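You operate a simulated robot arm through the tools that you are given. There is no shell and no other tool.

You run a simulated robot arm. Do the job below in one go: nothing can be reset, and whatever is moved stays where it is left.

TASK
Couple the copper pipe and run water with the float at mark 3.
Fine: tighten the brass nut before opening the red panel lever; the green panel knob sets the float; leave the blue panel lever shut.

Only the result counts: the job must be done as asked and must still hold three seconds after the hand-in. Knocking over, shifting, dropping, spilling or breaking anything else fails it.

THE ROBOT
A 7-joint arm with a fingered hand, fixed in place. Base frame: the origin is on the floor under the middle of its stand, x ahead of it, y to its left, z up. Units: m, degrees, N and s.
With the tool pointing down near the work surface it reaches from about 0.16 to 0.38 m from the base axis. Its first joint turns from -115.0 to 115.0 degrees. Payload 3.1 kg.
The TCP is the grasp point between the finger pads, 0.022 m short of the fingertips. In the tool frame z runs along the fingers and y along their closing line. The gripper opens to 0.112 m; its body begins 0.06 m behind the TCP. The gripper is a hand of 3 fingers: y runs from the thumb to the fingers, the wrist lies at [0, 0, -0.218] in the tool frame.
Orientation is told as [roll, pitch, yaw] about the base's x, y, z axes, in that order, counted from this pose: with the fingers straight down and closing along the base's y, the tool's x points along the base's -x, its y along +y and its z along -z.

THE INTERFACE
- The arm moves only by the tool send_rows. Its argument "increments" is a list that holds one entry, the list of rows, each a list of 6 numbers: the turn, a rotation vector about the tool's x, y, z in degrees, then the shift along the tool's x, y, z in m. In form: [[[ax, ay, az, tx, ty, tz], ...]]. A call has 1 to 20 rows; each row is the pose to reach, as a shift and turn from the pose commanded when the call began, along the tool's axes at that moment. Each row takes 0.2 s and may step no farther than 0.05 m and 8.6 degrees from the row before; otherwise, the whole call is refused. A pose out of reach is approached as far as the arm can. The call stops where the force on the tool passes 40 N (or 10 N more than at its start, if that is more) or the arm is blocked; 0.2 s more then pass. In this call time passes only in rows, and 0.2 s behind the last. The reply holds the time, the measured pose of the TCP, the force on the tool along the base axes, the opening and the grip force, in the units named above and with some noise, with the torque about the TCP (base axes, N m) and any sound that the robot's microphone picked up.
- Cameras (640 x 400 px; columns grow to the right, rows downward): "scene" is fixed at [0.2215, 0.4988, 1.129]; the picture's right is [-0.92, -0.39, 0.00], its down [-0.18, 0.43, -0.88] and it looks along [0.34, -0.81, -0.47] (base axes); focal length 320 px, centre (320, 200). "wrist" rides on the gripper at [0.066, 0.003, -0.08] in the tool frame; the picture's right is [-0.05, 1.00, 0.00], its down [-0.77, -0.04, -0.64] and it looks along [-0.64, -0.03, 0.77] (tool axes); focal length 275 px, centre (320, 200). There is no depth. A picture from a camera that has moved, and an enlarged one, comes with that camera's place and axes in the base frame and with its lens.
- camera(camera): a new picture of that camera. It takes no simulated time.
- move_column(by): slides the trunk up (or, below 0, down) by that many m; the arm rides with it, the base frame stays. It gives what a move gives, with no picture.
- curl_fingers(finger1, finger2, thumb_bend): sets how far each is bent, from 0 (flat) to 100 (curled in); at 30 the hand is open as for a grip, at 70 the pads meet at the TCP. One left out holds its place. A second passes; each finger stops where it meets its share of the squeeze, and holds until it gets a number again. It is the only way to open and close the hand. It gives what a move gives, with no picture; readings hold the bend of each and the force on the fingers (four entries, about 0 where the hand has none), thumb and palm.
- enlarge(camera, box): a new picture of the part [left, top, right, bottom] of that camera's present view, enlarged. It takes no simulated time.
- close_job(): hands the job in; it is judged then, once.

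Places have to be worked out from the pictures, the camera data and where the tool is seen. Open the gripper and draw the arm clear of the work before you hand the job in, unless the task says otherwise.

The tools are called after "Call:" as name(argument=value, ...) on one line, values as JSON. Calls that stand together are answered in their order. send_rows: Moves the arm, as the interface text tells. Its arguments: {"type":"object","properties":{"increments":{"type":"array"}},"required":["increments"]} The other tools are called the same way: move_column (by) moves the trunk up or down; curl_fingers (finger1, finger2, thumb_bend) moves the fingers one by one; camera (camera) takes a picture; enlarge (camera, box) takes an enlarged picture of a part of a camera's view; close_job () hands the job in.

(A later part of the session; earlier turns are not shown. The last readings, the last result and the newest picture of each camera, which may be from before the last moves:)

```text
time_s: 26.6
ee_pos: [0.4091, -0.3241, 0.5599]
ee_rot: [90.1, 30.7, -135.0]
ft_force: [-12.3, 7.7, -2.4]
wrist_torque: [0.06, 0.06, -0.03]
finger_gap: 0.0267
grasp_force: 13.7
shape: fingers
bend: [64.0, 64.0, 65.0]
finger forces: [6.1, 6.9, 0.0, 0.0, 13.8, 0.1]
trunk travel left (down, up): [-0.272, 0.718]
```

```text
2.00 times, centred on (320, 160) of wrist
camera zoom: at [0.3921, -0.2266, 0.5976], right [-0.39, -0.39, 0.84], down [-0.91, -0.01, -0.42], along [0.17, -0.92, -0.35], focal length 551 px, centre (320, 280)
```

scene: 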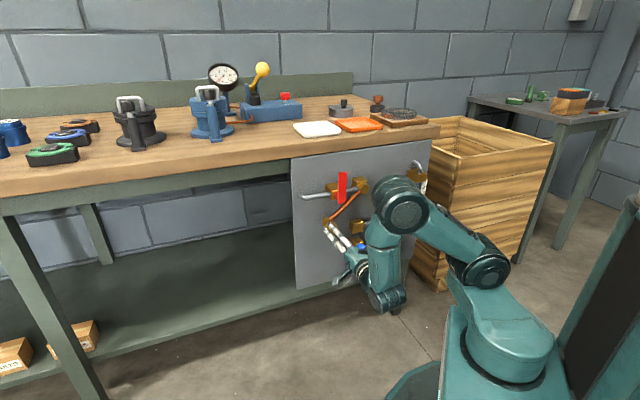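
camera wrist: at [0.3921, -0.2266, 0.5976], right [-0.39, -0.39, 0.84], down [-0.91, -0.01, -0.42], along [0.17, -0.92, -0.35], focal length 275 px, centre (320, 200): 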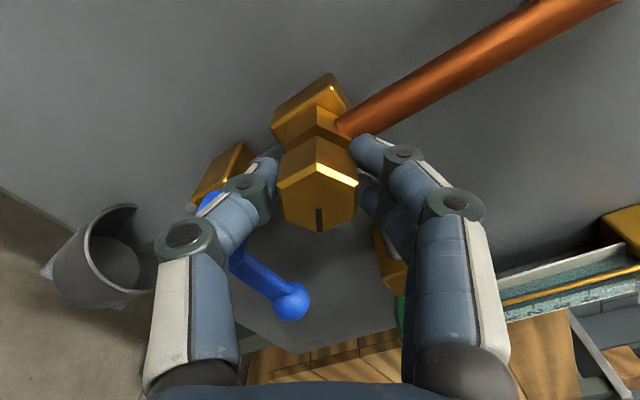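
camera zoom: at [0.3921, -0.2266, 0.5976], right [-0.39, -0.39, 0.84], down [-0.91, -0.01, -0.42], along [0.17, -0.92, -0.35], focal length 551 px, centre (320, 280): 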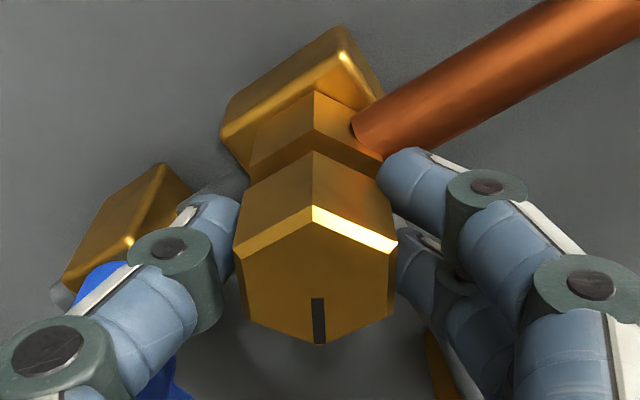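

The force is now 14 N outward, so the nut is not moving in axially and my 2 mm follow only pressed on it. I back that out and keep turning to about +150°.

Call:
send_rows(increments=[[[0, 0, 3, 0, 0, -0.001], [0, 0, 8, 0, 0, -0.0014], [0, 0, 14, 0, 0, -0.0016], [0, 0, 22, 0, 0, -0.0016], [0, 0, 30, 0, 0, -0.0016]]])

Call:
camera(camera="wrist")

Call:
enlarge(camera="wrist", box=[220, 60, 420, 260])

Call:
enlarge(camera="scene", box=[310, 170, 410, 270])

```text
time_s: 27.9
ee_pos: [0.4079, -0.3243, 0.5603]
ee_rot: [89.9, 60.5, -134.9]
ft_force: [-2.8, 2.1, -2.9]
wrist_torque: [0.04, 0.09, 0.06]
finger_gap: 0.0269
grasp_force: 12.0
shape: fingers
bend: [63.0, 64.0, 65.0]
finger forces: [6.2, 6.2, 0.1, 0.0, 12.3, 0.0]
trunk travel left (down, up): [-0.272, 0.718]
```

```text
taken
camera wrist: at [0.3733, -0.244, 0.6199], right [-0.63, -0.63, 0.45], down [-0.69, 0.2, -0.69], along [0.34, -0.75, -0.57], focal length 275 px, centre (320, 200)
```

wrist: 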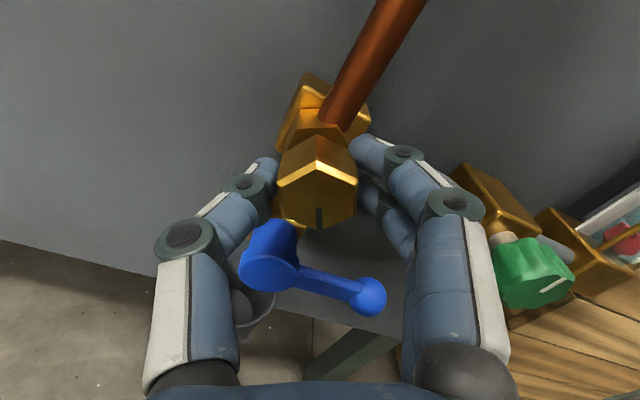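

```text
2.00 times, centred on (320, 160) of wrist
camera zoom: at [0.3733, -0.244, 0.6199], right [-0.63, -0.63, 0.45], down [-0.69, 0.2, -0.69], along [0.34, -0.75, -0.57], focal length 551 px, centre (320, 280)
```

zoom: 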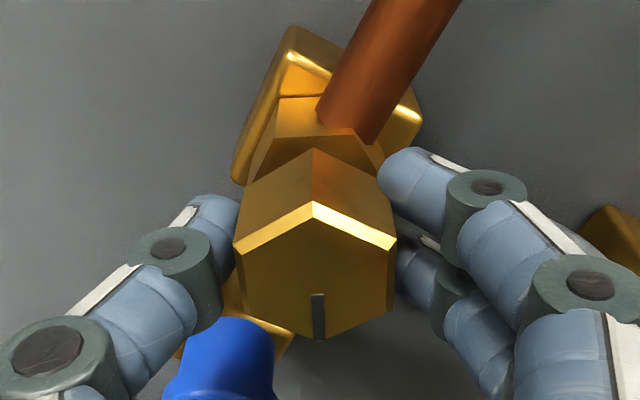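

```text
4.00 times, centred on (360, 220) of scene
camera zoom: at [0.2215, 0.4988, 1.129], right [-0.92, -0.39, 0.0], down [-0.18, 0.43, -0.88], along [0.34, -0.81, -0.47], focal length 1279 px, centre (160, 120)
```

zoom: 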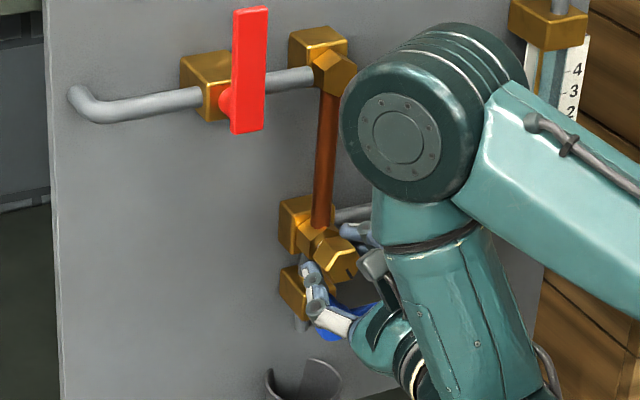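

The nut has turned about 150° with the wrist still free to rotate and low torque. I continue another 30°.

Call:
send_rows(increments=[[[0, 0, 6, 0, 0, 0], [0, 0, 12, 0, 0, 0], [0, 0, 18, 0, 0, 0], [0, 0, 24, 0, 0, 0], [0, 0, 30, 0, 0, 0]]])

Call:
enlarge(camera="wrist", box=[180, 40, 460, 260])

Call:
enlarge(camera="scene", box=[330, 200, 400, 260])

```text
time_s: 29.1
ee_pos: [0.4082, -0.323, 0.5598]
ee_rot: [-88.2, 89.3, 46.8]
ft_force: [-4.2, 4.0, -3.4]
wrist_torque: [0.02, 0.06, 0.01]
finger_gap: 0.027
grasp_force: 12.7
shape: fingers
bend: [63.0, 64.0, 65.0]
finger forces: [6.3, 6.8, 0.0, 0.0, 12.3, 0.0]
trunk travel left (down, up): [-0.272, 0.718]
```

```text
1.82 times, centred on (320, 150) of wrist
camera zoom: at [0.3498, -0.2679, 0.6266], right [-0.71, -0.71, -0.06], down [-0.42, 0.48, -0.77], along [0.57, -0.52, -0.64], focal length 500 px, centre (320, 291)
```

zoom: 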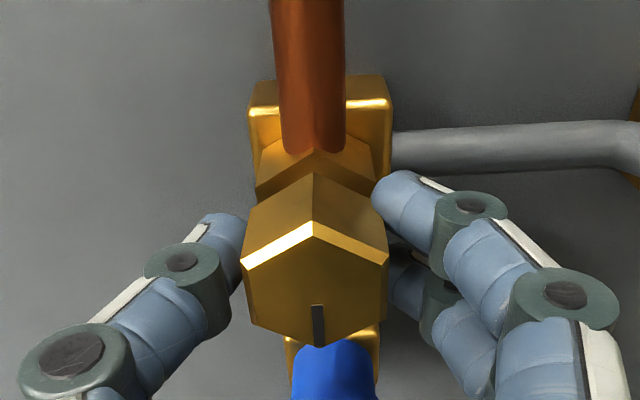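

```text
6.67 times, centred on (365, 230) of scene
camera zoom: at [0.2215, 0.4988, 1.129], right [-0.92, -0.39, 0.0], down [-0.18, 0.43, -0.88], along [0.34, -0.81, -0.47], focal length 2132 px, centre (20, 0)
```

zoom: 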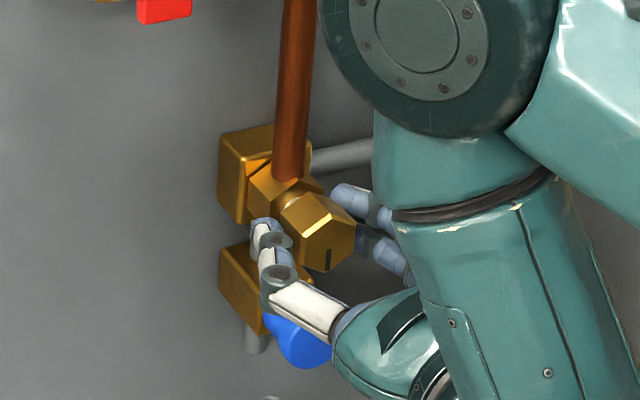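

The mark has gone half a turn (now pointing down), the port and pipe are aligned, and torque is still low. I continue turning.

Call:
send_rows(increments=[[[0, 0, 6, 0, 0, 0], [0, 0, 12, 0, 0, 0], [0, 0, 18, 0, 0, 0], [0, 0, 24, 0, 0, 0], [0, 0, 30, 0, 0, 0], [0, 0, 36, 0, 0, 0]]])

Call:
camera(camera="wrist")

Call:
enlarge(camera="scene", box=[330, 200, 400, 260])

```text
time_s: 30.4
ee_pos: [0.4086, -0.3223, 0.5592]
ee_rot: [-90.0, 53.5, 45.1]
ft_force: [-1.6, 3.9, 2.1]
wrist_torque: [-0.34, 0.22, 0.03]
finger_gap: 0.0266
grasp_force: 13.7
shape: fingers
bend: [63.0, 63.0, 64.0]
finger forces: [10.2, 4.0, 0.1, 0.1, 14.5, 0.0]
trunk travel left (down, up): [-0.272, 0.718]
```

```text
taken
camera wrist: at [0.3231, -0.2947, 0.6111], right [-0.55, -0.55, -0.63], down [-0.11, 0.8, -0.6], along [0.83, -0.26, -0.49], focal length 275 px, centre (320, 200)
```

wrist: 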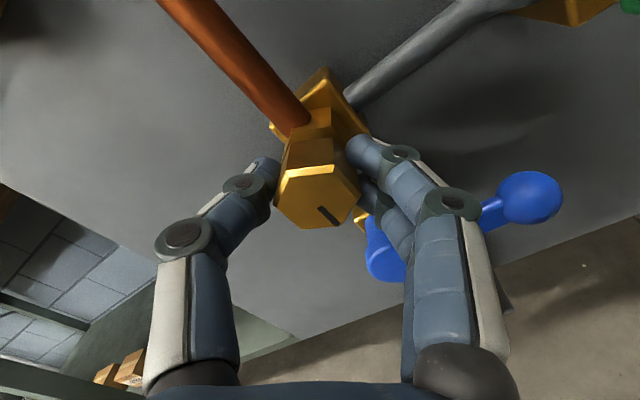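

```text
6.67 times, centred on (365, 230) of scene
camera zoom: at [0.2215, 0.4988, 1.129], right [-0.92, -0.39, 0.0], down [-0.18, 0.43, -0.88], along [0.34, -0.81, -0.47], focal length 2132 px, centre (20, 0)
```

zoom: 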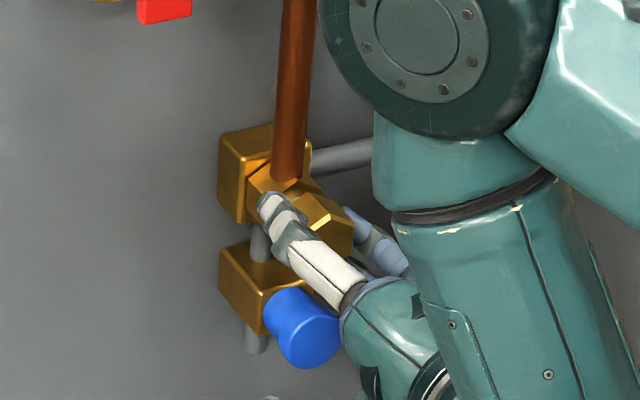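

Torque about the nut's axis jumped to 0.4 N·m and the nut now lags the fingers, so it has reached its stop. I enlarge to see how the nut sits.

Call:
enlarge(camera="wrist", box=[220, 60, 420, 260])

```text
2.00 times, centred on (320, 160) of wrist
camera zoom: at [0.3231, -0.2947, 0.6111], right [-0.55, -0.55, -0.63], down [-0.11, 0.8, -0.6], along [0.83, -0.26, -0.49], focal length 551 px, centre (320, 280)
```

zoom: 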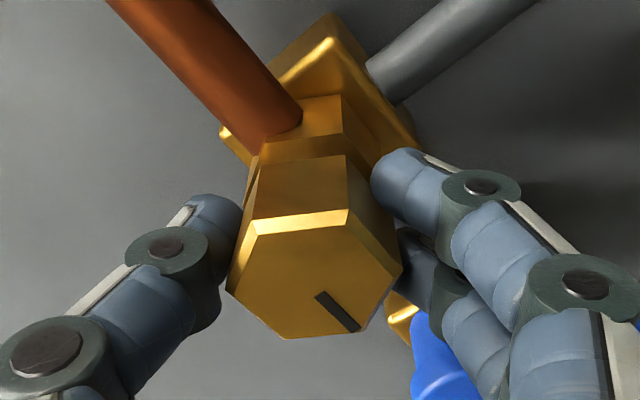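

The mark sits about 37° behind the hand, so the nut stopped at almost exactly half a turn (mark pointing straight down). I open the fingers partway, keeping clear of the blue lever, to release it.

Call:
curl_fingers(finger1=50, finger2=50, thumb_bend=50)

Call:
enlarge(camera="wrist", box=[180, 40, 460, 260])

Call:
enlarge(camera="scene", box=[330, 200, 400, 260])

```text
time_s: 31.4
ee_pos: [0.4088, -0.3232, 0.5596]
ee_rot: [-90.0, 53.5, 44.9]
ft_force: [-0.2, 0.2, 0.5]
wrist_torque: [0.0, 0.02, -0.01]
finger_gap: 0.0543
grasp_force: 0.1
shape: fingers
bend: [50.0, 50.0, 50.0]
finger forces: [0.1, 0.0, 0.0, 0.0, 0.0, 0.1]
trunk travel left (down, up): [-0.272, 0.718]
```

```text
1.82 times, centred on (320, 150) of wrist
camera zoom: at [0.323, -0.2952, 0.6112], right [-0.55, -0.55, -0.63], down [-0.11, 0.79, -0.6], along [0.83, -0.26, -0.49], focal length 500 px, centre (320, 291)
```

zoom: 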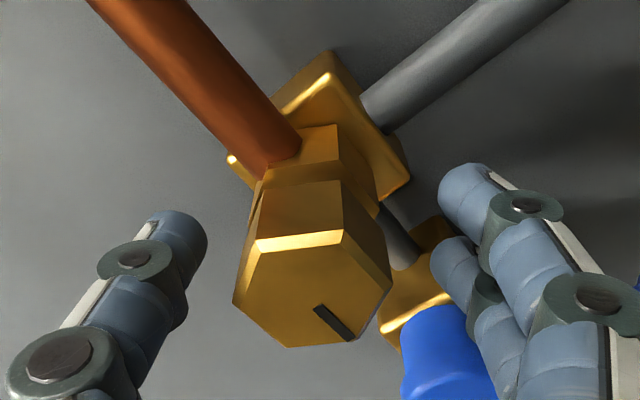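

```text
6.67 times, centred on (365, 230) of scene
camera zoom: at [0.2215, 0.4988, 1.129], right [-0.92, -0.39, 0.0], down [-0.18, 0.43, -0.88], along [0.34, -0.81, -0.47], focal length 2132 px, centre (20, 0)
```

zoom: 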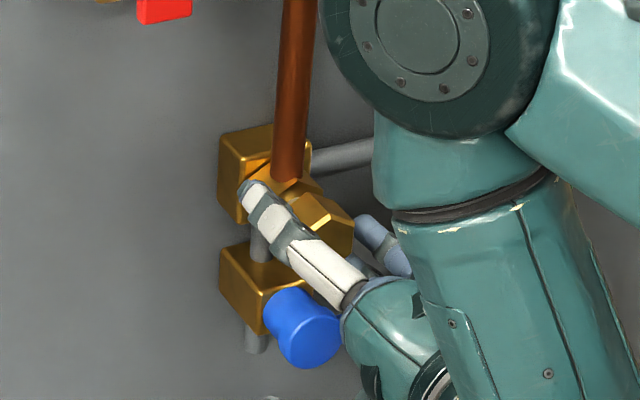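

The nut stays at about 180° of turn. To confirm it is fully tight, I rotate the open hand back 36° to line up with the flats and regrip.

Call:
send_rows(increments=[[[0, 0, -7, 0, 0, 0], [0, 0, -14, 0, 0, 0], [0, 0, -21, 0, 0, 0], [0, 0, -28, 0, 0, 0], [0, 0, -35, 0, 0, 0]]])

Call:
curl_fingers(finger1=72, finger2=72, thumb_bend=72)

Call:
enlarge(camera="wrist", box=[180, 40, 460, 260])

```text
time_s: 32.6
ee_pos: [0.4071, -0.3234, 0.5594]
ee_rot: [-88.8, 88.6, 46.2]
ft_force: [0.2, 0.0, 0.6]
wrist_torque: [-0.02, 0.0, 0.0]
finger_gap: 0.0545
grasp_force: 0.1
shape: fingers
bend: [50.0, 50.0, 50.0]
finger forces: [0.1, 0.0, 0.1, 0.0, 0.0, 0.1]
trunk travel left (down, up): [-0.272, 0.718]
```

```text
time_s: 33.6
ee_pos: [0.4088, -0.3232, 0.5594]
ee_rot: [-89.2, 88.5, 45.7]
ft_force: [4.3, -2.1, 1.4]
wrist_torque: [0.01, -0.07, 0.07]
finger_gap: 0.0265
grasp_force: 13.5
shape: fingers
bend: [64.0, 64.0, 63.0]
finger forces: [6.8, 6.3, 0.0, 0.0, 14.1, 0.0]
trunk travel left (down, up): [-0.272, 0.718]
```

```text
1.82 times, centred on (320, 150) of wrist
camera zoom: at [0.3487, -0.269, 0.6271], right [-0.7, -0.71, -0.07], down [-0.41, 0.49, -0.77], along [0.58, -0.51, -0.63], focal length 500 px, centre (320, 291)
```

zoom: 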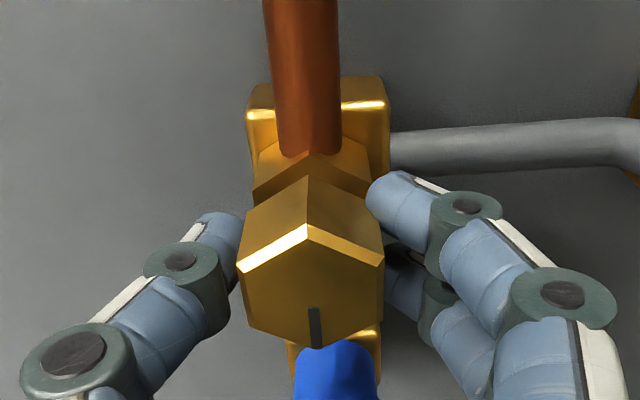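

Regripped squarely on the flats. I give it a short test turn of 12° to feel the stop.

Call:
send_rows(increments=[[[0, 0, 4, 0, 0, 0], [0, 0, 8, 0, 0, 0], [0, 0, 12, 0, 0, 0]]])

Call:
enlarge(camera="wrist", box=[180, 40, 460, 260])

```text
time_s: 34.5
ee_pos: [0.4089, -0.3236, 0.5592]
ee_rot: [-89.4, 76.5, 45.6]
ft_force: [3.3, -1.4, -1.7]
wrist_torque: [-0.21, 0.27, 0.05]
finger_gap: 0.0266
grasp_force: 15.2
shape: fingers
bend: [65.0, 65.0, 63.0]
finger forces: [9.5, 5.6, 0.0, 0.1, 14.9, 0.0]
trunk travel left (down, up): [-0.272, 0.718]
```

```text
1.82 times, centred on (320, 150) of wrist
camera zoom: at [0.339, -0.2789, 0.6243], right [-0.68, -0.68, -0.28], down [-0.3, 0.6, -0.74], along [0.67, -0.42, -0.61], focal length 500 px, centre (320, 291)
```

zoom: 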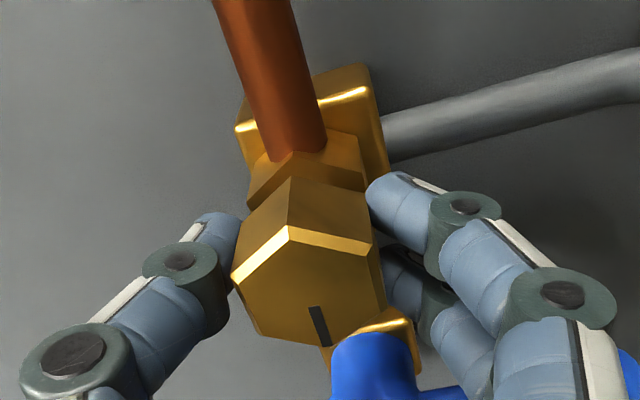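

The nut did not move at all under 0.34 N·m, and its mark points straight down, so it is tight. I release it partway and back the hand straight out.

Call:
curl_fingers(finger1=49, finger2=49, thumb_bend=49)

Call:
send_rows(increments=[[[0, 0, 0, 0, 0, -0.012], [0, 0, 0, 0, 0, -0.025], [0, 0, 0, 0, 0, -0.045], [0, 0, 0, 0, 0, -0.075], [0, 0, -6, 0, 0, -0.075], [0, 0, -12, 0, 0, -0.075]]])

Call:
camera(camera="wrist")

Call:
enlarge(camera="scene", box=[290, 150, 430, 270])

```text
time_s: 35.5
ee_pos: [0.4091, -0.3235, 0.5591]
ee_rot: [-90.0, 76.5, 45.1]
ft_force: [0.2, -0.1, -0.1]
wrist_torque: [-0.02, 0.01, 0.04]
finger_gap: 0.0573
grasp_force: 0.0
shape: fingers
bend: [49.0, 49.0, 49.0]
finger forces: [0.0, 0.0, 0.1, 0.0, 0.0, 0.0]
trunk travel left (down, up): [-0.272, 0.718]
```

```text
time_s: 36.9
ee_pos: [0.3552, -0.2707, 0.5609]
ee_rot: [-89.9, 88.7, 45.1]
ft_force: [0.0, -1.0, -0.4]
wrist_torque: [0.0, 0.01, -0.01]
finger_gap: 0.0574
grasp_force: 0.1
shape: fingers
bend: [49.0, 49.0, 49.0]
finger forces: [0.0, 0.1, 0.1, 0.1, 0.0, 0.0]
trunk travel left (down, up): [-0.272, 0.718]
```

```text
taken
camera wrist: at [0.295, -0.2156, 0.6273], right [-0.71, -0.71, -0.07], down [-0.41, 0.49, -0.77], along [0.58, -0.51, -0.63], focal length 275 px, centre (320, 200)
```

wrist: 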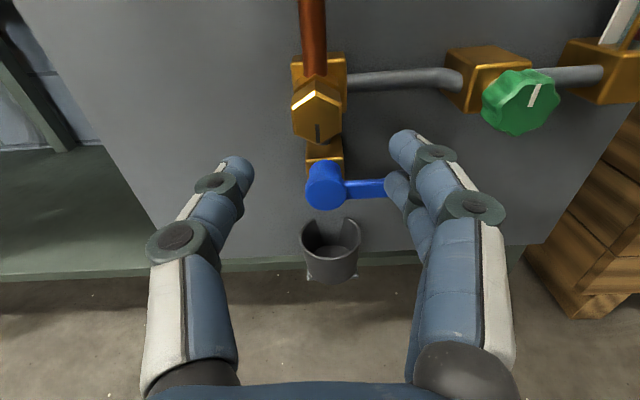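

```text
3.33 times, centred on (360, 210) of scene
camera zoom: at [0.2215, 0.4988, 1.129], right [-0.92, -0.39, 0.0], down [-0.18, 0.43, -0.88], along [0.34, -0.81, -0.47], focal length 1066 px, centre (187, 167)
```

zoom: 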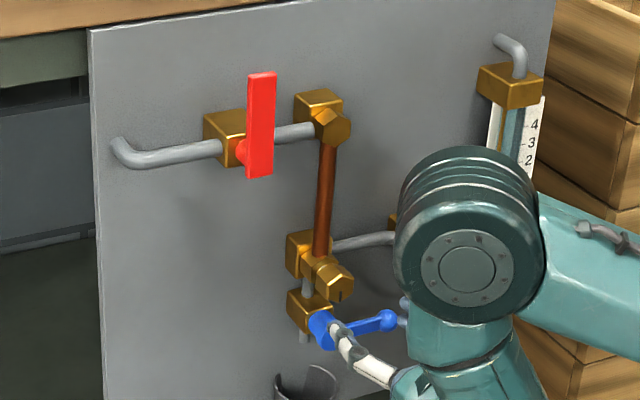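

The pipe is coupled and vertical, the blue lever is unmoved, and I am clear. I raise the trunk and shift left to view the red lever from directly in front.

Call:
move_column(by=0.2)

Call:
send_rows(increments=[[[0, 0, -0.5, 0, -0.03, 0], [0, 0, -1, 0, -0.06, 0], [0, 0, -1.5, 0, -0.09, 0]]])

Call:
camera(camera="wrist")

Call:
camera(camera="scene")

```text
time_s: 39.0
ee_pos: [0.355, -0.2695, 0.7604]
ee_rot: [-89.9, 88.5, 45.1]
ft_force: [-0.4, 0.3, 0.3]
wrist_torque: [-0.02, 0.0, -0.01]
finger_gap: 0.0575
grasp_force: 0.1
shape: fingers
bend: [49.0, 49.0, 49.0]
finger forces: [0.0, 0.0, 0.0, 0.0, 0.0, 0.0]
trunk travel left (down, up): [-0.472, 0.518]
```

```text
time_s: 39.8
ee_pos: [0.4181, -0.2055, 0.7617]
ee_rot: [61.8, 89.9, -163.2]
ft_force: [-0.3, -0.9, 0.2]
wrist_torque: [-0.02, 0.01, -0.01]
finger_gap: 0.0576
grasp_force: 0.0
shape: fingers
bend: [49.0, 49.0, 49.0]
finger forces: [0.0, 0.1, 0.0, 0.0, 0.0, 0.0]
trunk travel left (down, up): [-0.472, 0.518]
```

```text
taken
camera wrist: at [0.3599, -0.1494, 0.8291], right [-0.71, -0.71, -0.05], down [-0.42, 0.47, -0.77], along [0.57, -0.53, -0.64], focal length 275 px, centre (320, 200)
```

wrist: 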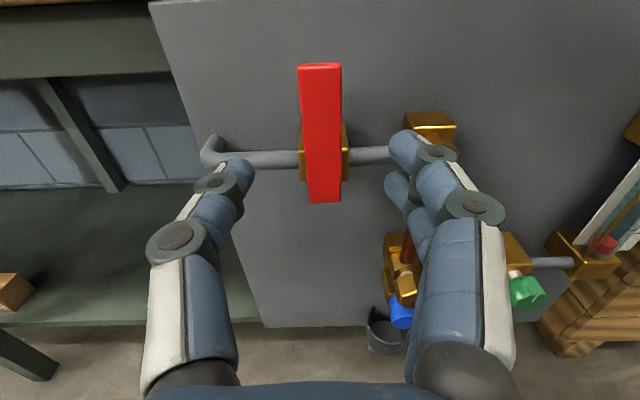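

```text
taken
```

scene: 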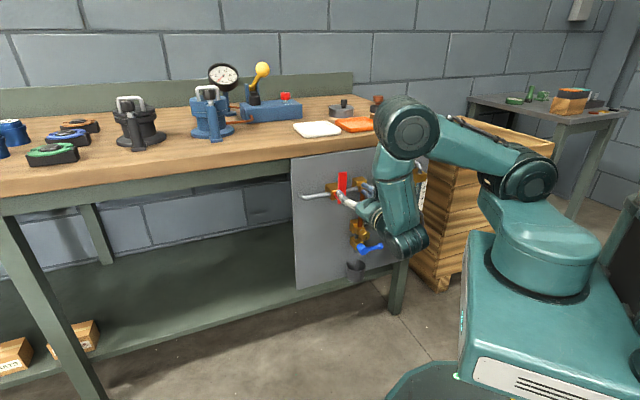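

The lever runs from h≈0.691 to 0.788 at u≈0.151, about 24 mm wide, with its front near n=-0.522. I move in so the fingers straddle its upper end.

Call:
send_rows(increments=[[[0, 0, 0, 0.003, 0.0005, 0.012], [0, 0, 0, 0.006, 0.001, 0.025], [0, 0, 0, 0.009, 0.0013, 0.038], [0, 0, 0, 0.009, 0.0013, 0.05], [0, 0, 0, 0.009, 0.0013, 0.06]]])

Call:
camera(camera="wrist")

Call:
enlarge(camera="scene", box=[290, 150, 390, 230])

```text
time_s: 41.0
ee_pos: [0.4596, -0.2505, 0.7717]
ee_rot: [77.9, 90.1, -147.2]
ft_force: [-0.9, -0.1, 0.2]
wrist_torque: [0.02, 0.0, 0.01]
finger_gap: 0.0575
grasp_force: 0.0
shape: fingers
bend: [49.0, 49.0, 49.0]
finger forces: [0.0, 0.1, 0.0, 0.0, 0.0, 0.0]
trunk travel left (down, up): [-0.472, 0.518]
```

```text
taken
camera wrist: at [0.4012, -0.1938, 0.8388], right [-0.71, -0.71, -0.05], down [-0.42, 0.47, -0.77], along [0.57, -0.52, -0.64], focal length 275 px, centre (320, 200)
```

wrist: 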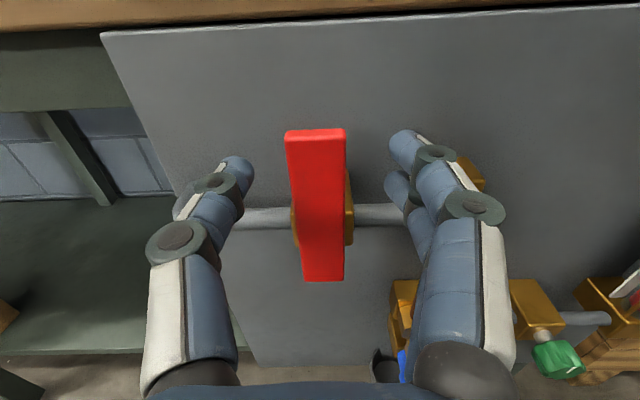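

```text
5.00 times, centred on (340, 190) of scene
camera zoom: at [0.2215, 0.4988, 1.129], right [-0.92, -0.39, 0.0], down [-0.18, 0.43, -0.88], along [0.34, -0.81, -0.47], focal length 1599 px, centre (220, 250)
```

zoom: 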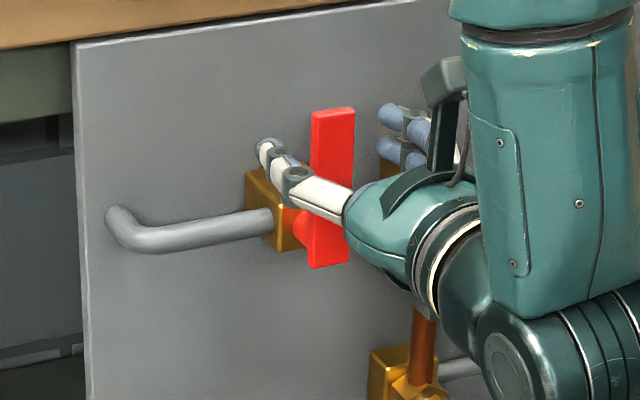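

The lever is centred between the fingers, with its front at n≈-0.517. I advance the last 19 mm and close gently on it.

Call:
send_rows(increments=[[[0, 0, 0, 0, 0, 0.007], [0, 0, 0, 0, 0, 0.014], [0, 0, 0, 0, 0, 0.019]]])

Call:
curl_fingers(finger1=70, finger2=70, thumb_bend=70)

Call:
camera(camera="wrist")

```text
time_s: 41.8
ee_pos: [0.4736, -0.2644, 0.7717]
ee_rot: [37.4, 90.0, 172.4]
ft_force: [0.3, -0.2, -0.3]
wrist_torque: [-0.03, -0.01, -0.02]
finger_gap: 0.0574
grasp_force: 0.1
shape: fingers
bend: [49.0, 49.0, 49.0]
finger forces: [0.0, 0.1, 0.1, 0.0, 0.0, 0.0]
trunk travel left (down, up): [-0.472, 0.518]
```

```text
time_s: 42.8
ee_pos: [0.4746, -0.2631, 0.7708]
ee_rot: [61.0, 90.0, -164.0]
ft_force: [4.2, 1.1, 0.2]
wrist_torque: [0.01, 0.01, -0.03]
finger_gap: 0.0061
grasp_force: 2.4
shape: fingers
bend: [70.0, 70.0, 68.0]
finger forces: [0.0, 0.0, 0.0, 0.0, 5.0, 0.0]
trunk travel left (down, up): [-0.472, 0.518]
```

```text
taken
camera wrist: at [0.4152, -0.2075, 0.8383], right [-0.71, -0.71, -0.05], down [-0.42, 0.47, -0.77], along [0.57, -0.52, -0.64], focal length 275 px, centre (320, 200)
```

wrist: 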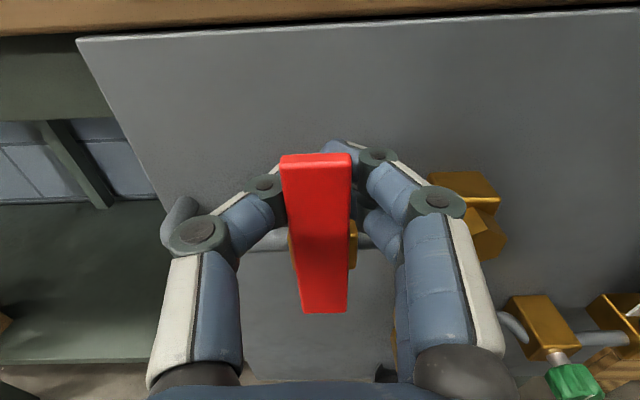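

The fingertips closed behind the lever instead of on its sides (gap 6 mm), so I am slightly too deep. I open, back off 9 mm, and close again to grip its edges.

Call:
curl_fingers(finger1=50, finger2=50, thumb_bend=50)

Call:
send_rows(increments=[[[0, 0, 0, 0, 0, -0.005], [0, 0, 0, 0, 0, -0.009]]])

Call:
curl_fingers(finger1=70, finger2=70, thumb_bend=70)

Call:
camera(camera="wrist")

```text
time_s: 43.8
ee_pos: [0.4738, -0.2645, 0.7721]
ee_rot: [38.0, 90.0, 173.0]
ft_force: [-0.4, -0.5, 0.0]
wrist_torque: [0.02, 0.02, 0.04]
finger_gap: 0.0543
grasp_force: 0.2
shape: fingers
bend: [50.0, 50.0, 50.0]
finger forces: [0.0, 0.0, 0.0, 0.0, 0.1, 0.0]
trunk travel left (down, up): [-0.472, 0.518]
```

```text
time_s: 44.4
ee_pos: [0.4659, -0.2575, 0.7706]
ee_rot: [40.4, 90.0, 175.3]
ft_force: [0.3, -0.5, 0.2]
wrist_torque: [0.0, 0.04, -0.02]
finger_gap: 0.0544
grasp_force: 0.0
shape: fingers
bend: [50.0, 50.0, 50.0]
finger forces: [0.0, 0.0, 0.1, 0.1, 0.0, 0.0]
trunk travel left (down, up): [-0.472, 0.518]
```

```text
time_s: 45.4
ee_pos: [0.4669, -0.2574, 0.7716]
ee_rot: [38.9, 90.0, 173.9]
ft_force: [6.1, -0.5, 2.2]
wrist_torque: [0.0, 0.04, 0.03]
finger_gap: 0.015
grasp_force: 6.3
shape: fingers
bend: [66.0, 66.0, 66.0]
finger forces: [2.3, 2.2, 0.1, 0.1, 8.3, 0.1]
trunk travel left (down, up): [-0.472, 0.518]
```

```text
taken
camera wrist: at [0.4082, -0.2018, 0.8386], right [-0.71, -0.71, -0.05], down [-0.42, 0.47, -0.77], along [0.57, -0.52, -0.64], focal length 275 px, centre (320, 200)
```

wrist: 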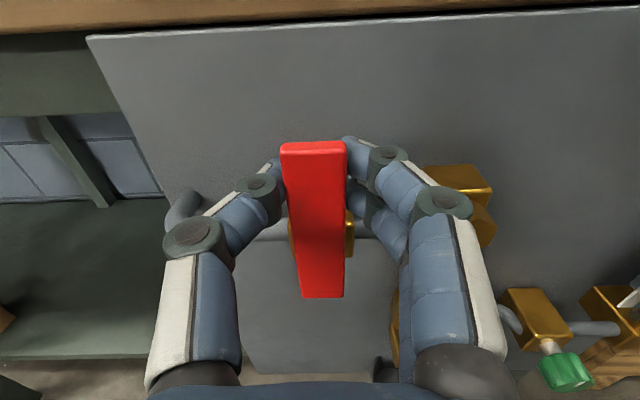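

The lever is now gripped by its edges near the top. I test the left (counter-clockwise) direction with a small 6° swing about its pivot.

Call:
send_rows(increments=[[[0, 0, -3, -9e-05, -0.0035, 0], [0, 0, -6, -0.00037, -0.007, 0]]])

Call:
enlarge(camera="wrist", box=[220, 100, 420, 320])

Call:
enlarge(camera="scene", box=[290, 150, 390, 230])

```text
time_s: 46.0
ee_pos: [0.4715, -0.253, 0.7709]
ee_rot: [90.1, 84.0, -135.0]
ft_force: [3.5, -3.6, 3.0]
wrist_torque: [0.0, 0.02, 0.0]
finger_gap: 0.015
grasp_force: 6.1
shape: fingers
bend: [66.0, 66.0, 67.0]
finger forces: [2.8, 2.8, 0.1, 0.0, 6.5, 0.0]
trunk travel left (down, up): [-0.472, 0.518]
```

```text
1.82 times, centred on (320, 210) of wrist
camera zoom: at [0.418, -0.1922, 0.8381], right [-0.71, -0.71, 0.06], down [-0.48, 0.42, -0.77], along [0.52, -0.57, -0.63], focal length 500 px, centre (320, 182)
```

zoom: 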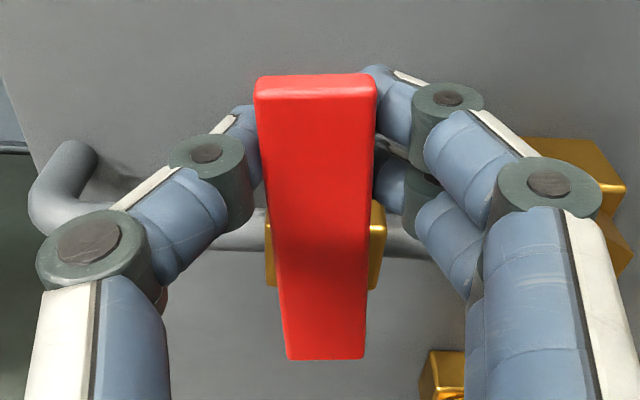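

```text
5.00 times, centred on (340, 190) of scene
camera zoom: at [0.2215, 0.4988, 1.129], right [-0.92, -0.39, 0.0], down [-0.18, 0.43, -0.88], along [0.34, -0.81, -0.47], focal length 1599 px, centre (220, 250)
```

zoom: 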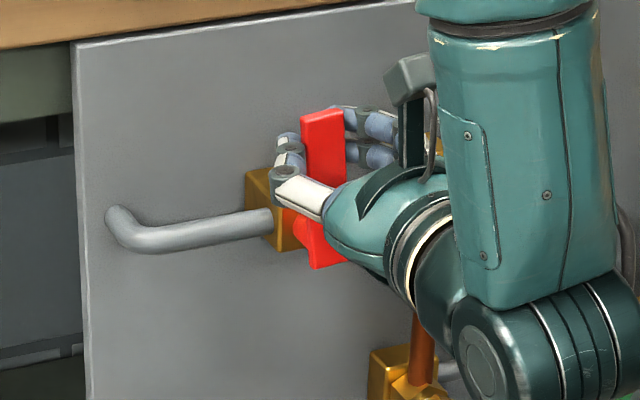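

The lever follows to the left with only a few newtons, so that is its opening direction. I swing it another 42°.

Call:
send_rows(increments=[[[0, 0, -7, -0.0005, -0.00817, 0], [0, 0, -14, -0.00199, -0.01621, 0], [0, 0, -21, -0.00445, -0.02401, 0], [0, 0, -28, -0.00784, -0.03145, 0], [0, 0, -35, -0.01212, -0.03843, 0], [0, 0, -42, -0.01721, -0.04483, 0]]])

Call:
camera(camera="wrist")

Call:
enlarge(camera="scene", box=[290, 150, 430, 270])

```text
time_s: 47.4
ee_pos: [0.5017, -0.2216, 0.7485]
ee_rot: [89.9, 41.9, -135.1]
ft_force: [4.6, -5.7, 1.0]
wrist_torque: [-0.03, 0.05, 0.02]
finger_gap: 0.0141
grasp_force: 6.6
shape: fingers
bend: [66.0, 65.0, 67.0]
finger forces: [3.3, 3.8, 0.0, 0.0, 6.7, 0.0]
trunk travel left (down, up): [-0.472, 0.518]
```

```text
taken
camera wrist: at [0.4792, -0.1306, 0.7958], right [-0.5, -0.5, 0.71], down [-0.84, 0.06, -0.54], along [0.22, -0.87, -0.45], focal length 275 px, centre (320, 200)
```

wrist: 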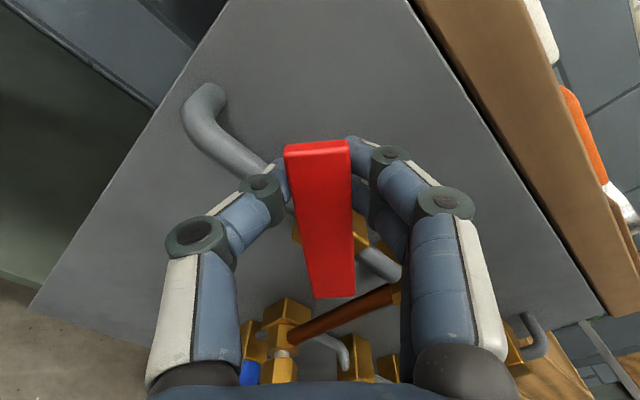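

```text
3.33 times, centred on (360, 210) of scene
camera zoom: at [0.2215, 0.4988, 1.129], right [-0.92, -0.39, 0.0], down [-0.18, 0.43, -0.88], along [0.34, -0.81, -0.47], focal length 1066 px, centre (187, 167)
```

zoom: 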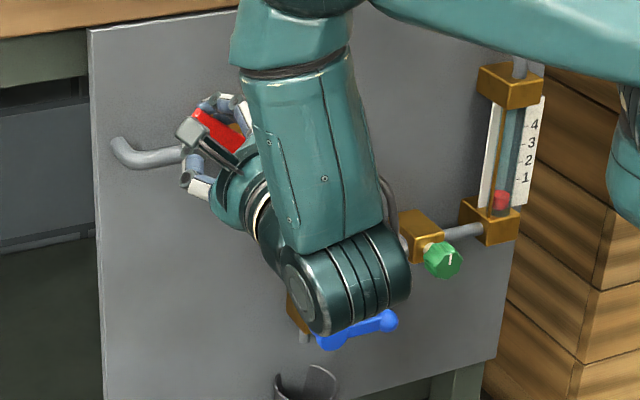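

The lever is at about 48° and the float is still at the bottom. I swing the remaining 42° to bring it in line with the pipe.

Call:
send_rows(increments=[[[0, 0, -7, -0.0005, -0.00817, 0], [0, 0, -14, -0.00199, -0.01621, 0], [0, 0, -21, -0.00445, -0.02401, 0], [0, 0, -28, -0.00784, -0.03145, 0], [0, 0, -35, -0.01212, -0.03843, 0], [0, 0, -42, -0.01721, -0.04483, 0]]])

Call:
camera(camera="wrist")

Call:
enlarge(camera="scene", box=[290, 150, 430, 270])

```text
time_s: 48.8
ee_pos: [0.5132, -0.2099, 0.7073]
ee_rot: [90.1, 0.0, -135.2]
ft_force: [-1.6, -10.9, 7.2]
wrist_torque: [0.01, -0.1, -0.09]
finger_gap: 0.0148
grasp_force: 6.7
shape: fingers
bend: [64.0, 64.0, 68.0]
finger forces: [5.0, 5.1, 0.0, 0.1, 3.6, 0.0]
trunk travel left (down, up): [-0.472, 0.518]
```

```text
taken
camera wrist: at [0.5041, -0.1061, 0.7102], right [-0.03, -0.03, 1.0], down [-0.99, -0.09, -0.04], along [0.1, -0.99, -0.03], focal length 275 px, centre (320, 200)
```

wrist: 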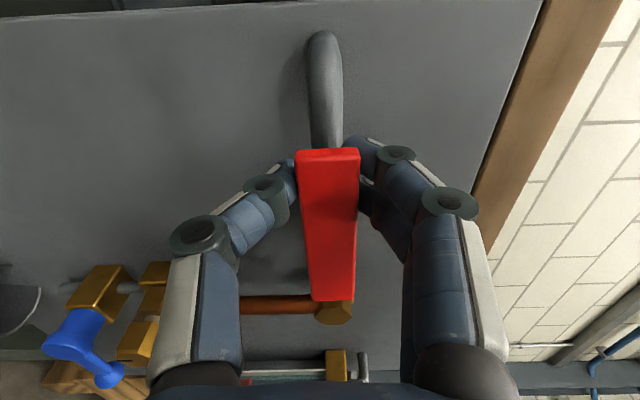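

```text
3.33 times, centred on (360, 210) of scene
camera zoom: at [0.2215, 0.4988, 1.129], right [-0.92, -0.39, 0.0], down [-0.18, 0.43, -0.88], along [0.34, -0.81, -0.47], focal length 1066 px, centre (187, 167)
```

zoom: 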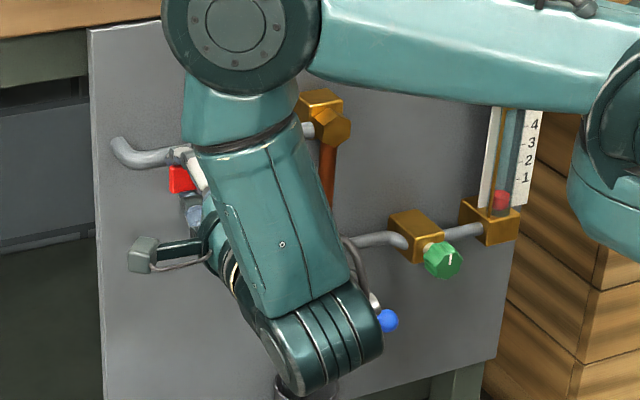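

The lever is exactly 90° from its start, in line with the pipe, with about 7 N upward load suggesting it is at its stop. I release it and back straight out.

Call:
curl_fingers(finger1=49, finger2=49, thumb_bend=49)

Call:
send_rows(increments=[[[0, 0, 0, 0, 0, -0.012], [0, 0, 0, 0, 0, -0.025], [0, 0, 0, 0, 0, -0.045], [0, 0, 0, 0, 0, -0.075]]])

Call:
camera(camera="wrist")

Call:
enlarge(camera="scene", box=[290, 150, 430, 270])

```text
time_s: 49.8
ee_pos: [0.5153, -0.209, 0.705]
ee_rot: [90.0, -0.1, -135.0]
ft_force: [0.4, 0.7, 0.1]
wrist_torque: [0.01, 0.05, 0.05]
finger_gap: 0.0572
grasp_force: 0.1
shape: fingers
bend: [49.0, 49.0, 49.0]
finger forces: [0.1, 0.0, 0.0, 0.0, 0.0, 0.0]
trunk travel left (down, up): [-0.472, 0.518]
```

```text
time_s: 50.8
ee_pos: [0.4609, -0.1549, 0.7054]
ee_rot: [90.0, 0.1, -135.0]
ft_force: [-0.3, 1.0, -0.2]
wrist_torque: [-0.02, -0.01, 0.0]
finger_gap: 0.0574
grasp_force: 0.1
shape: fingers
bend: [49.0, 49.0, 49.0]
finger forces: [0.0, 0.0, 0.1, 0.0, 0.0, 0.0]
trunk travel left (down, up): [-0.472, 0.518]
```

```text
taken
camera wrist: at [0.4506, -0.0501, 0.7098], right [-0.03, -0.03, 1.0], down [-0.99, -0.1, -0.04], along [0.1, -0.99, -0.03], focal length 275 px, centre (320, 200)
```

wrist: 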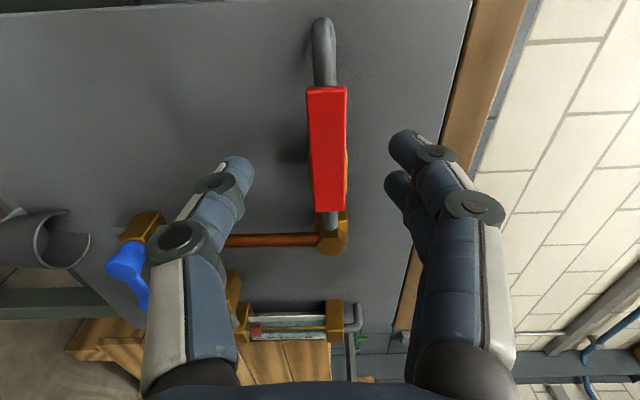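

```text
3.33 times, centred on (360, 210) of scene
camera zoom: at [0.2215, 0.4988, 1.129], right [-0.92, -0.39, 0.0], down [-0.18, 0.43, -0.88], along [0.34, -0.81, -0.47], focal length 1066 px, centre (187, 167)
```

zoom: 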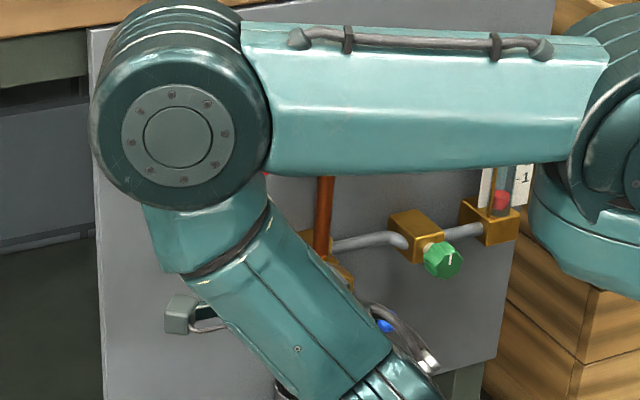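

The red lever stays open in line with the pipe, and the float is still at the bottom, so the green knob must be opened. The knob is near u≈-0.058, h≈0.562, n≈-0.516. I shift over to it, well off the panel, then lower.

Call:
send_rows(increments=[[[0, 0, 0, -0.045, 0, 0], [0, 0, 0, -0.09, 0, 0], [0, 0, 0, -0.135, 0, 0], [0, 0, 0, -0.18, 0, 0], [0, 0, 0, -0.225, 0, 0], [0, 0, 0, -0.272, 0, 0]]])

Call:
move_column(by=-0.143)

Call:
camera(camera="wrist")

Call:
camera(camera="scene")

```text
time_s: 52.2
ee_pos: [0.3075, -0.3555, 0.7083]
ee_rot: [89.9, -0.1, -135.0]
ft_force: [-0.2, -0.2, 0.0]
wrist_torque: [0.0, -0.02, 0.01]
finger_gap: 0.0576
grasp_force: 0.1
shape: fingers
bend: [49.0, 49.0, 49.0]
finger forces: [0.1, 0.0, 0.0, 0.0, 0.1, 0.0]
out of reach, approached as far as the arm can: row 6
trunk travel left (down, up): [-0.472, 0.518]
```

```text
time_s: 53.9
ee_pos: [0.3068, -0.3563, 0.5669]
ee_rot: [89.8, 0.0, -135.1]
ft_force: [-0.2, 0.1, 0.3]
wrist_torque: [0.0, -0.01, 0.02]
finger_gap: 0.0575
grasp_force: 0.0
shape: fingers
bend: [49.0, 49.0, 49.0]
finger forces: [0.0, 0.1, 0.1, 0.1, 0.0, 0.1]
trunk travel left (down, up): [-0.329, 0.661]
```

```text
taken
camera wrist: at [0.2972, -0.2509, 0.5709], right [-0.03, -0.04, 1.0], down [-0.99, -0.09, -0.03], along [0.1, -0.99, -0.03], focal length 275 px, centre (320, 200)
```

wrist: 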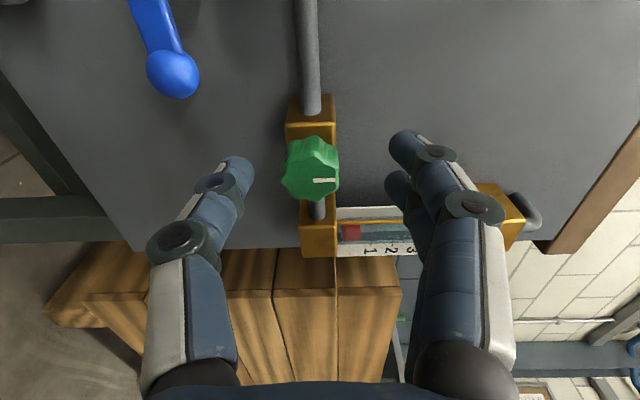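

```text
taken
```

scene: 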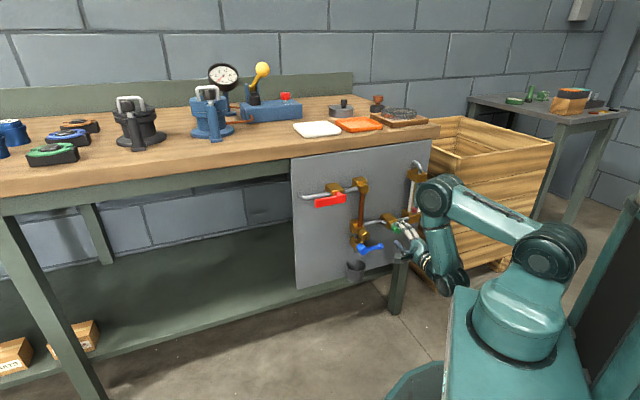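

The arm reaches its inner limit slightly short of the target, but that eases as I move in toward the panel. The gauge is nicely visible from here, so I enlarge the knob and gauge.

Call:
enlarge(camera="wrist", box=[260, 120, 440, 270])

Call:
enlarge(camera="scene", box=[300, 150, 430, 270])

```text
2.67 times, centred on (350, 195) of wrist
camera zoom: at [0.2972, -0.2509, 0.5709], right [-0.03, -0.04, 1.0], down [-0.99, -0.09, -0.03], along [0.1, -0.99, -0.03], focal length 734 px, centre (240, 213)
```

zoom: 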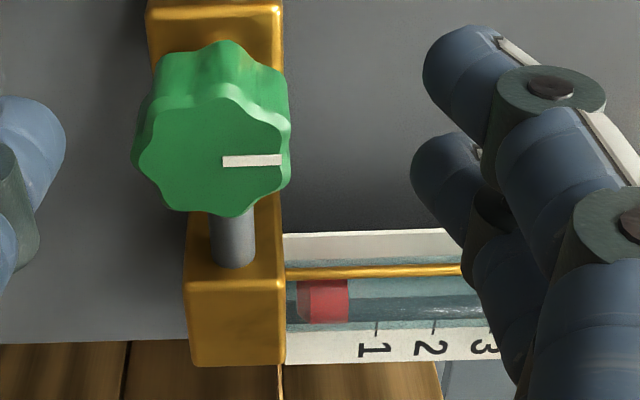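

```text
3.33 times, centred on (365, 210) of scene
camera zoom: at [0.2215, 0.4988, 1.129], right [-0.92, -0.39, 0.0], down [-0.18, 0.43, -0.88], along [0.34, -0.81, -0.47], focal length 1066 px, centre (170, 167)
```

zoom: 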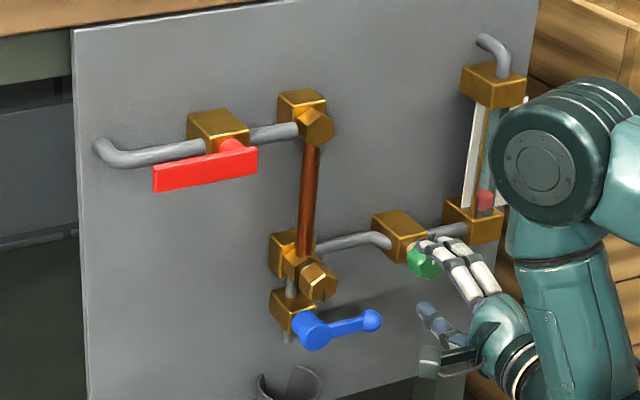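

The knob centre works out at u≈-0.058, h≈0.5615, front n≈-0.515, about 33 mm across. The float sits at mark 0, with evenly spaced ticks. I make a small inward move to see where the commanded pose now stands.

Call:
send_rows(increments=[[[0, 0, 0, 0, 0, 0.01], [0, 0, 0, 0, 0, 0.02], [0, 0, 0, 0, 0, 0.03]]])

Call:
camera(camera="wrist")

```text
time_s: 54.7
ee_pos: [0.3284, -0.377, 0.5663]
ee_rot: [89.8, 0.0, -135.1]
ft_force: [-0.2, 0.2, 0.3]
wrist_torque: [0.0, 0.0, 0.01]
finger_gap: 0.0575
grasp_force: 0.1
shape: fingers
bend: [49.0, 49.0, 49.0]
finger forces: [0.0, 0.0, 0.0, 0.1, 0.0, 0.1]
trunk travel left (down, up): [-0.329, 0.661]
```

```text
taken
camera wrist: at [0.3189, -0.2725, 0.5707], right [-0.03, -0.03, 1.0], down [-0.99, -0.09, -0.03], along [0.1, -0.99, -0.03], focal length 275 px, centre (320, 200)
```

wrist: 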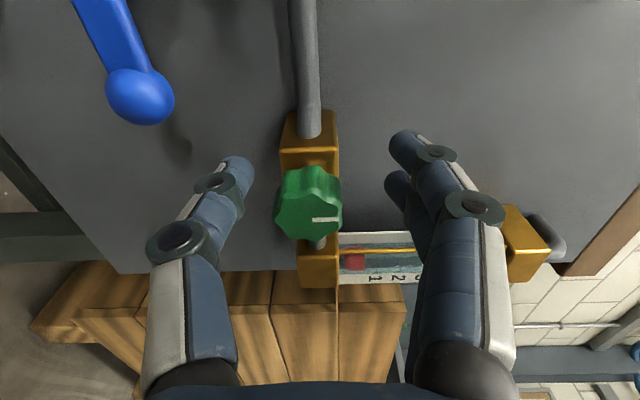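

The commanded pose follows the actual one (n=-0.498 now). I first centre in height (-6 mm), then slide 25 mm sideways over the knob with the fingers straddling it.

Call:
send_rows(increments=[[[0, 0, 0, 0, -0.006, 0], [0, 0, 0, -0.008, -0.006, 0], [0, 0, 0, -0.016, -0.006, 0], [0, 0, 0, -0.0245, -0.006, 0]]])

Call:
camera(camera="wrist")

Call:
enlarge(camera="wrist", box=[240, 100, 440, 260])

```text
time_s: 55.7
ee_pos: [0.3113, -0.3947, 0.5608]
ee_rot: [89.8, 0.0, -135.0]
ft_force: [0.1, 1.0, 1.1]
wrist_torque: [-0.01, 0.02, 0.01]
finger_gap: 0.0576
grasp_force: 0.0
shape: fingers
bend: [49.0, 49.0, 49.0]
finger forces: [0.0, 0.0, 0.0, 0.0, 0.1, 0.0]
trunk travel left (down, up): [-0.329, 0.661]
```

```text
taken
camera wrist: at [0.3017, -0.2894, 0.5648], right [-0.03, -0.04, 1.0], down [-0.99, -0.09, -0.03], along [0.1, -0.99, -0.03], focal length 275 px, centre (320, 200)
```

wrist: 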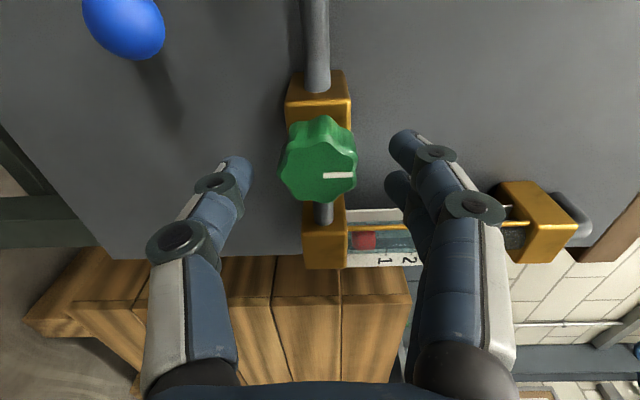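

```text
2.50 times, centred on (340, 180) of wrist
camera zoom: at [0.3017, -0.2894, 0.5648], right [-0.03, -0.04, 1.0], down [-0.99, -0.09, -0.03], along [0.1, -0.99, -0.03], focal length 688 px, centre (270, 250)
```

zoom: 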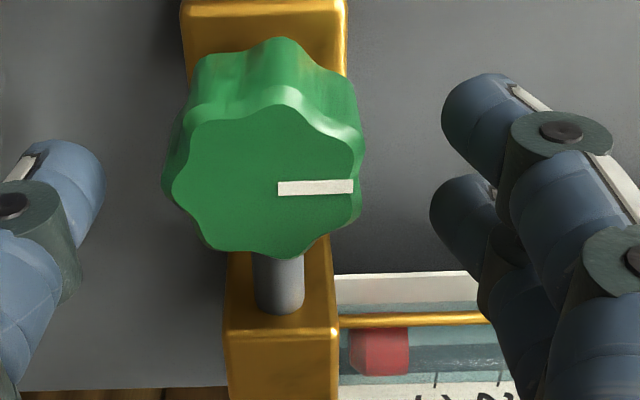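

The hand is centred on the knob to within about a millimetre. I advance 18 mm and close on it.

Call:
send_rows(increments=[[[0, 0, 0, 0, 0, 0.006], [0, 0, 0, 0, 0, 0.012], [0, 0, 0, 0, 0, 0.018]]])

Call:
curl_fingers(finger1=70, finger2=70, thumb_bend=70)

Call:
camera(camera="wrist")

Call:
enlarge(camera="scene", box=[340, 150, 440, 250])

```text
time_s: 56.5
ee_pos: [0.3237, -0.4066, 0.5608]
ee_rot: [89.8, 0.0, -135.1]
ft_force: [0.0, 0.4, -0.4]
wrist_torque: [-0.01, -0.04, 0.03]
finger_gap: 0.0574
grasp_force: 0.0
shape: fingers
bend: [49.0, 49.0, 49.0]
finger forces: [0.0, 0.1, 0.0, 0.1, 0.0, 0.0]
trunk travel left (down, up): [-0.329, 0.661]
```

```text
time_s: 57.5
ee_pos: [0.323, -0.4078, 0.5606]
ee_rot: [89.8, -0.1, -135.1]
ft_force: [3.4, -6.2, -2.4]
wrist_torque: [-0.02, 0.03, -0.04]
finger_gap: 0.0241
grasp_force: 9.2
shape: fingers
bend: [62.0, 65.0, 64.0]
finger forces: [5.5, 3.3, 0.0, 0.1, 10.7, 0.1]
trunk travel left (down, up): [-0.329, 0.661]
```

```text
taken
camera wrist: at [0.3137, -0.3028, 0.5646], right [-0.03, -0.04, 1.0], down [-0.99, -0.09, -0.03], along [0.09, -0.99, -0.03], focal length 275 px, centre (320, 200)
```

wrist: 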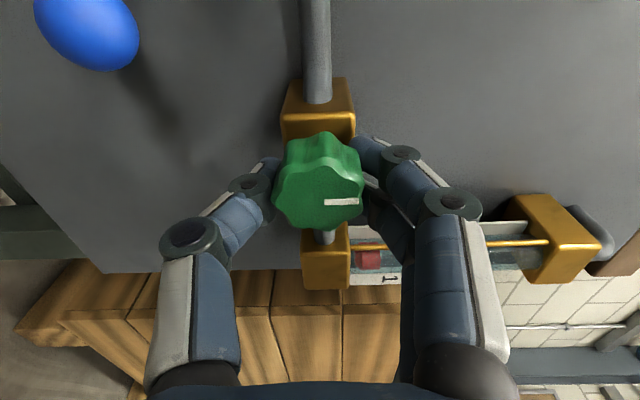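

```text
4.00 times, centred on (390, 200) of scene
camera zoom: at [0.2215, 0.4988, 1.129], right [-0.92, -0.39, 0.0], down [-0.18, 0.43, -0.88], along [0.34, -0.81, -0.47], focal length 1279 px, centre (40, 200)
```

zoom: 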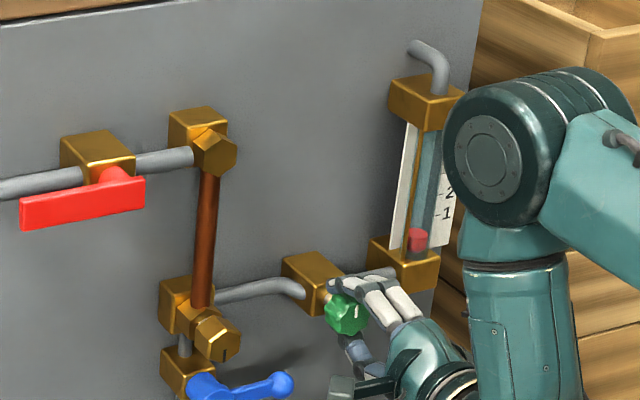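

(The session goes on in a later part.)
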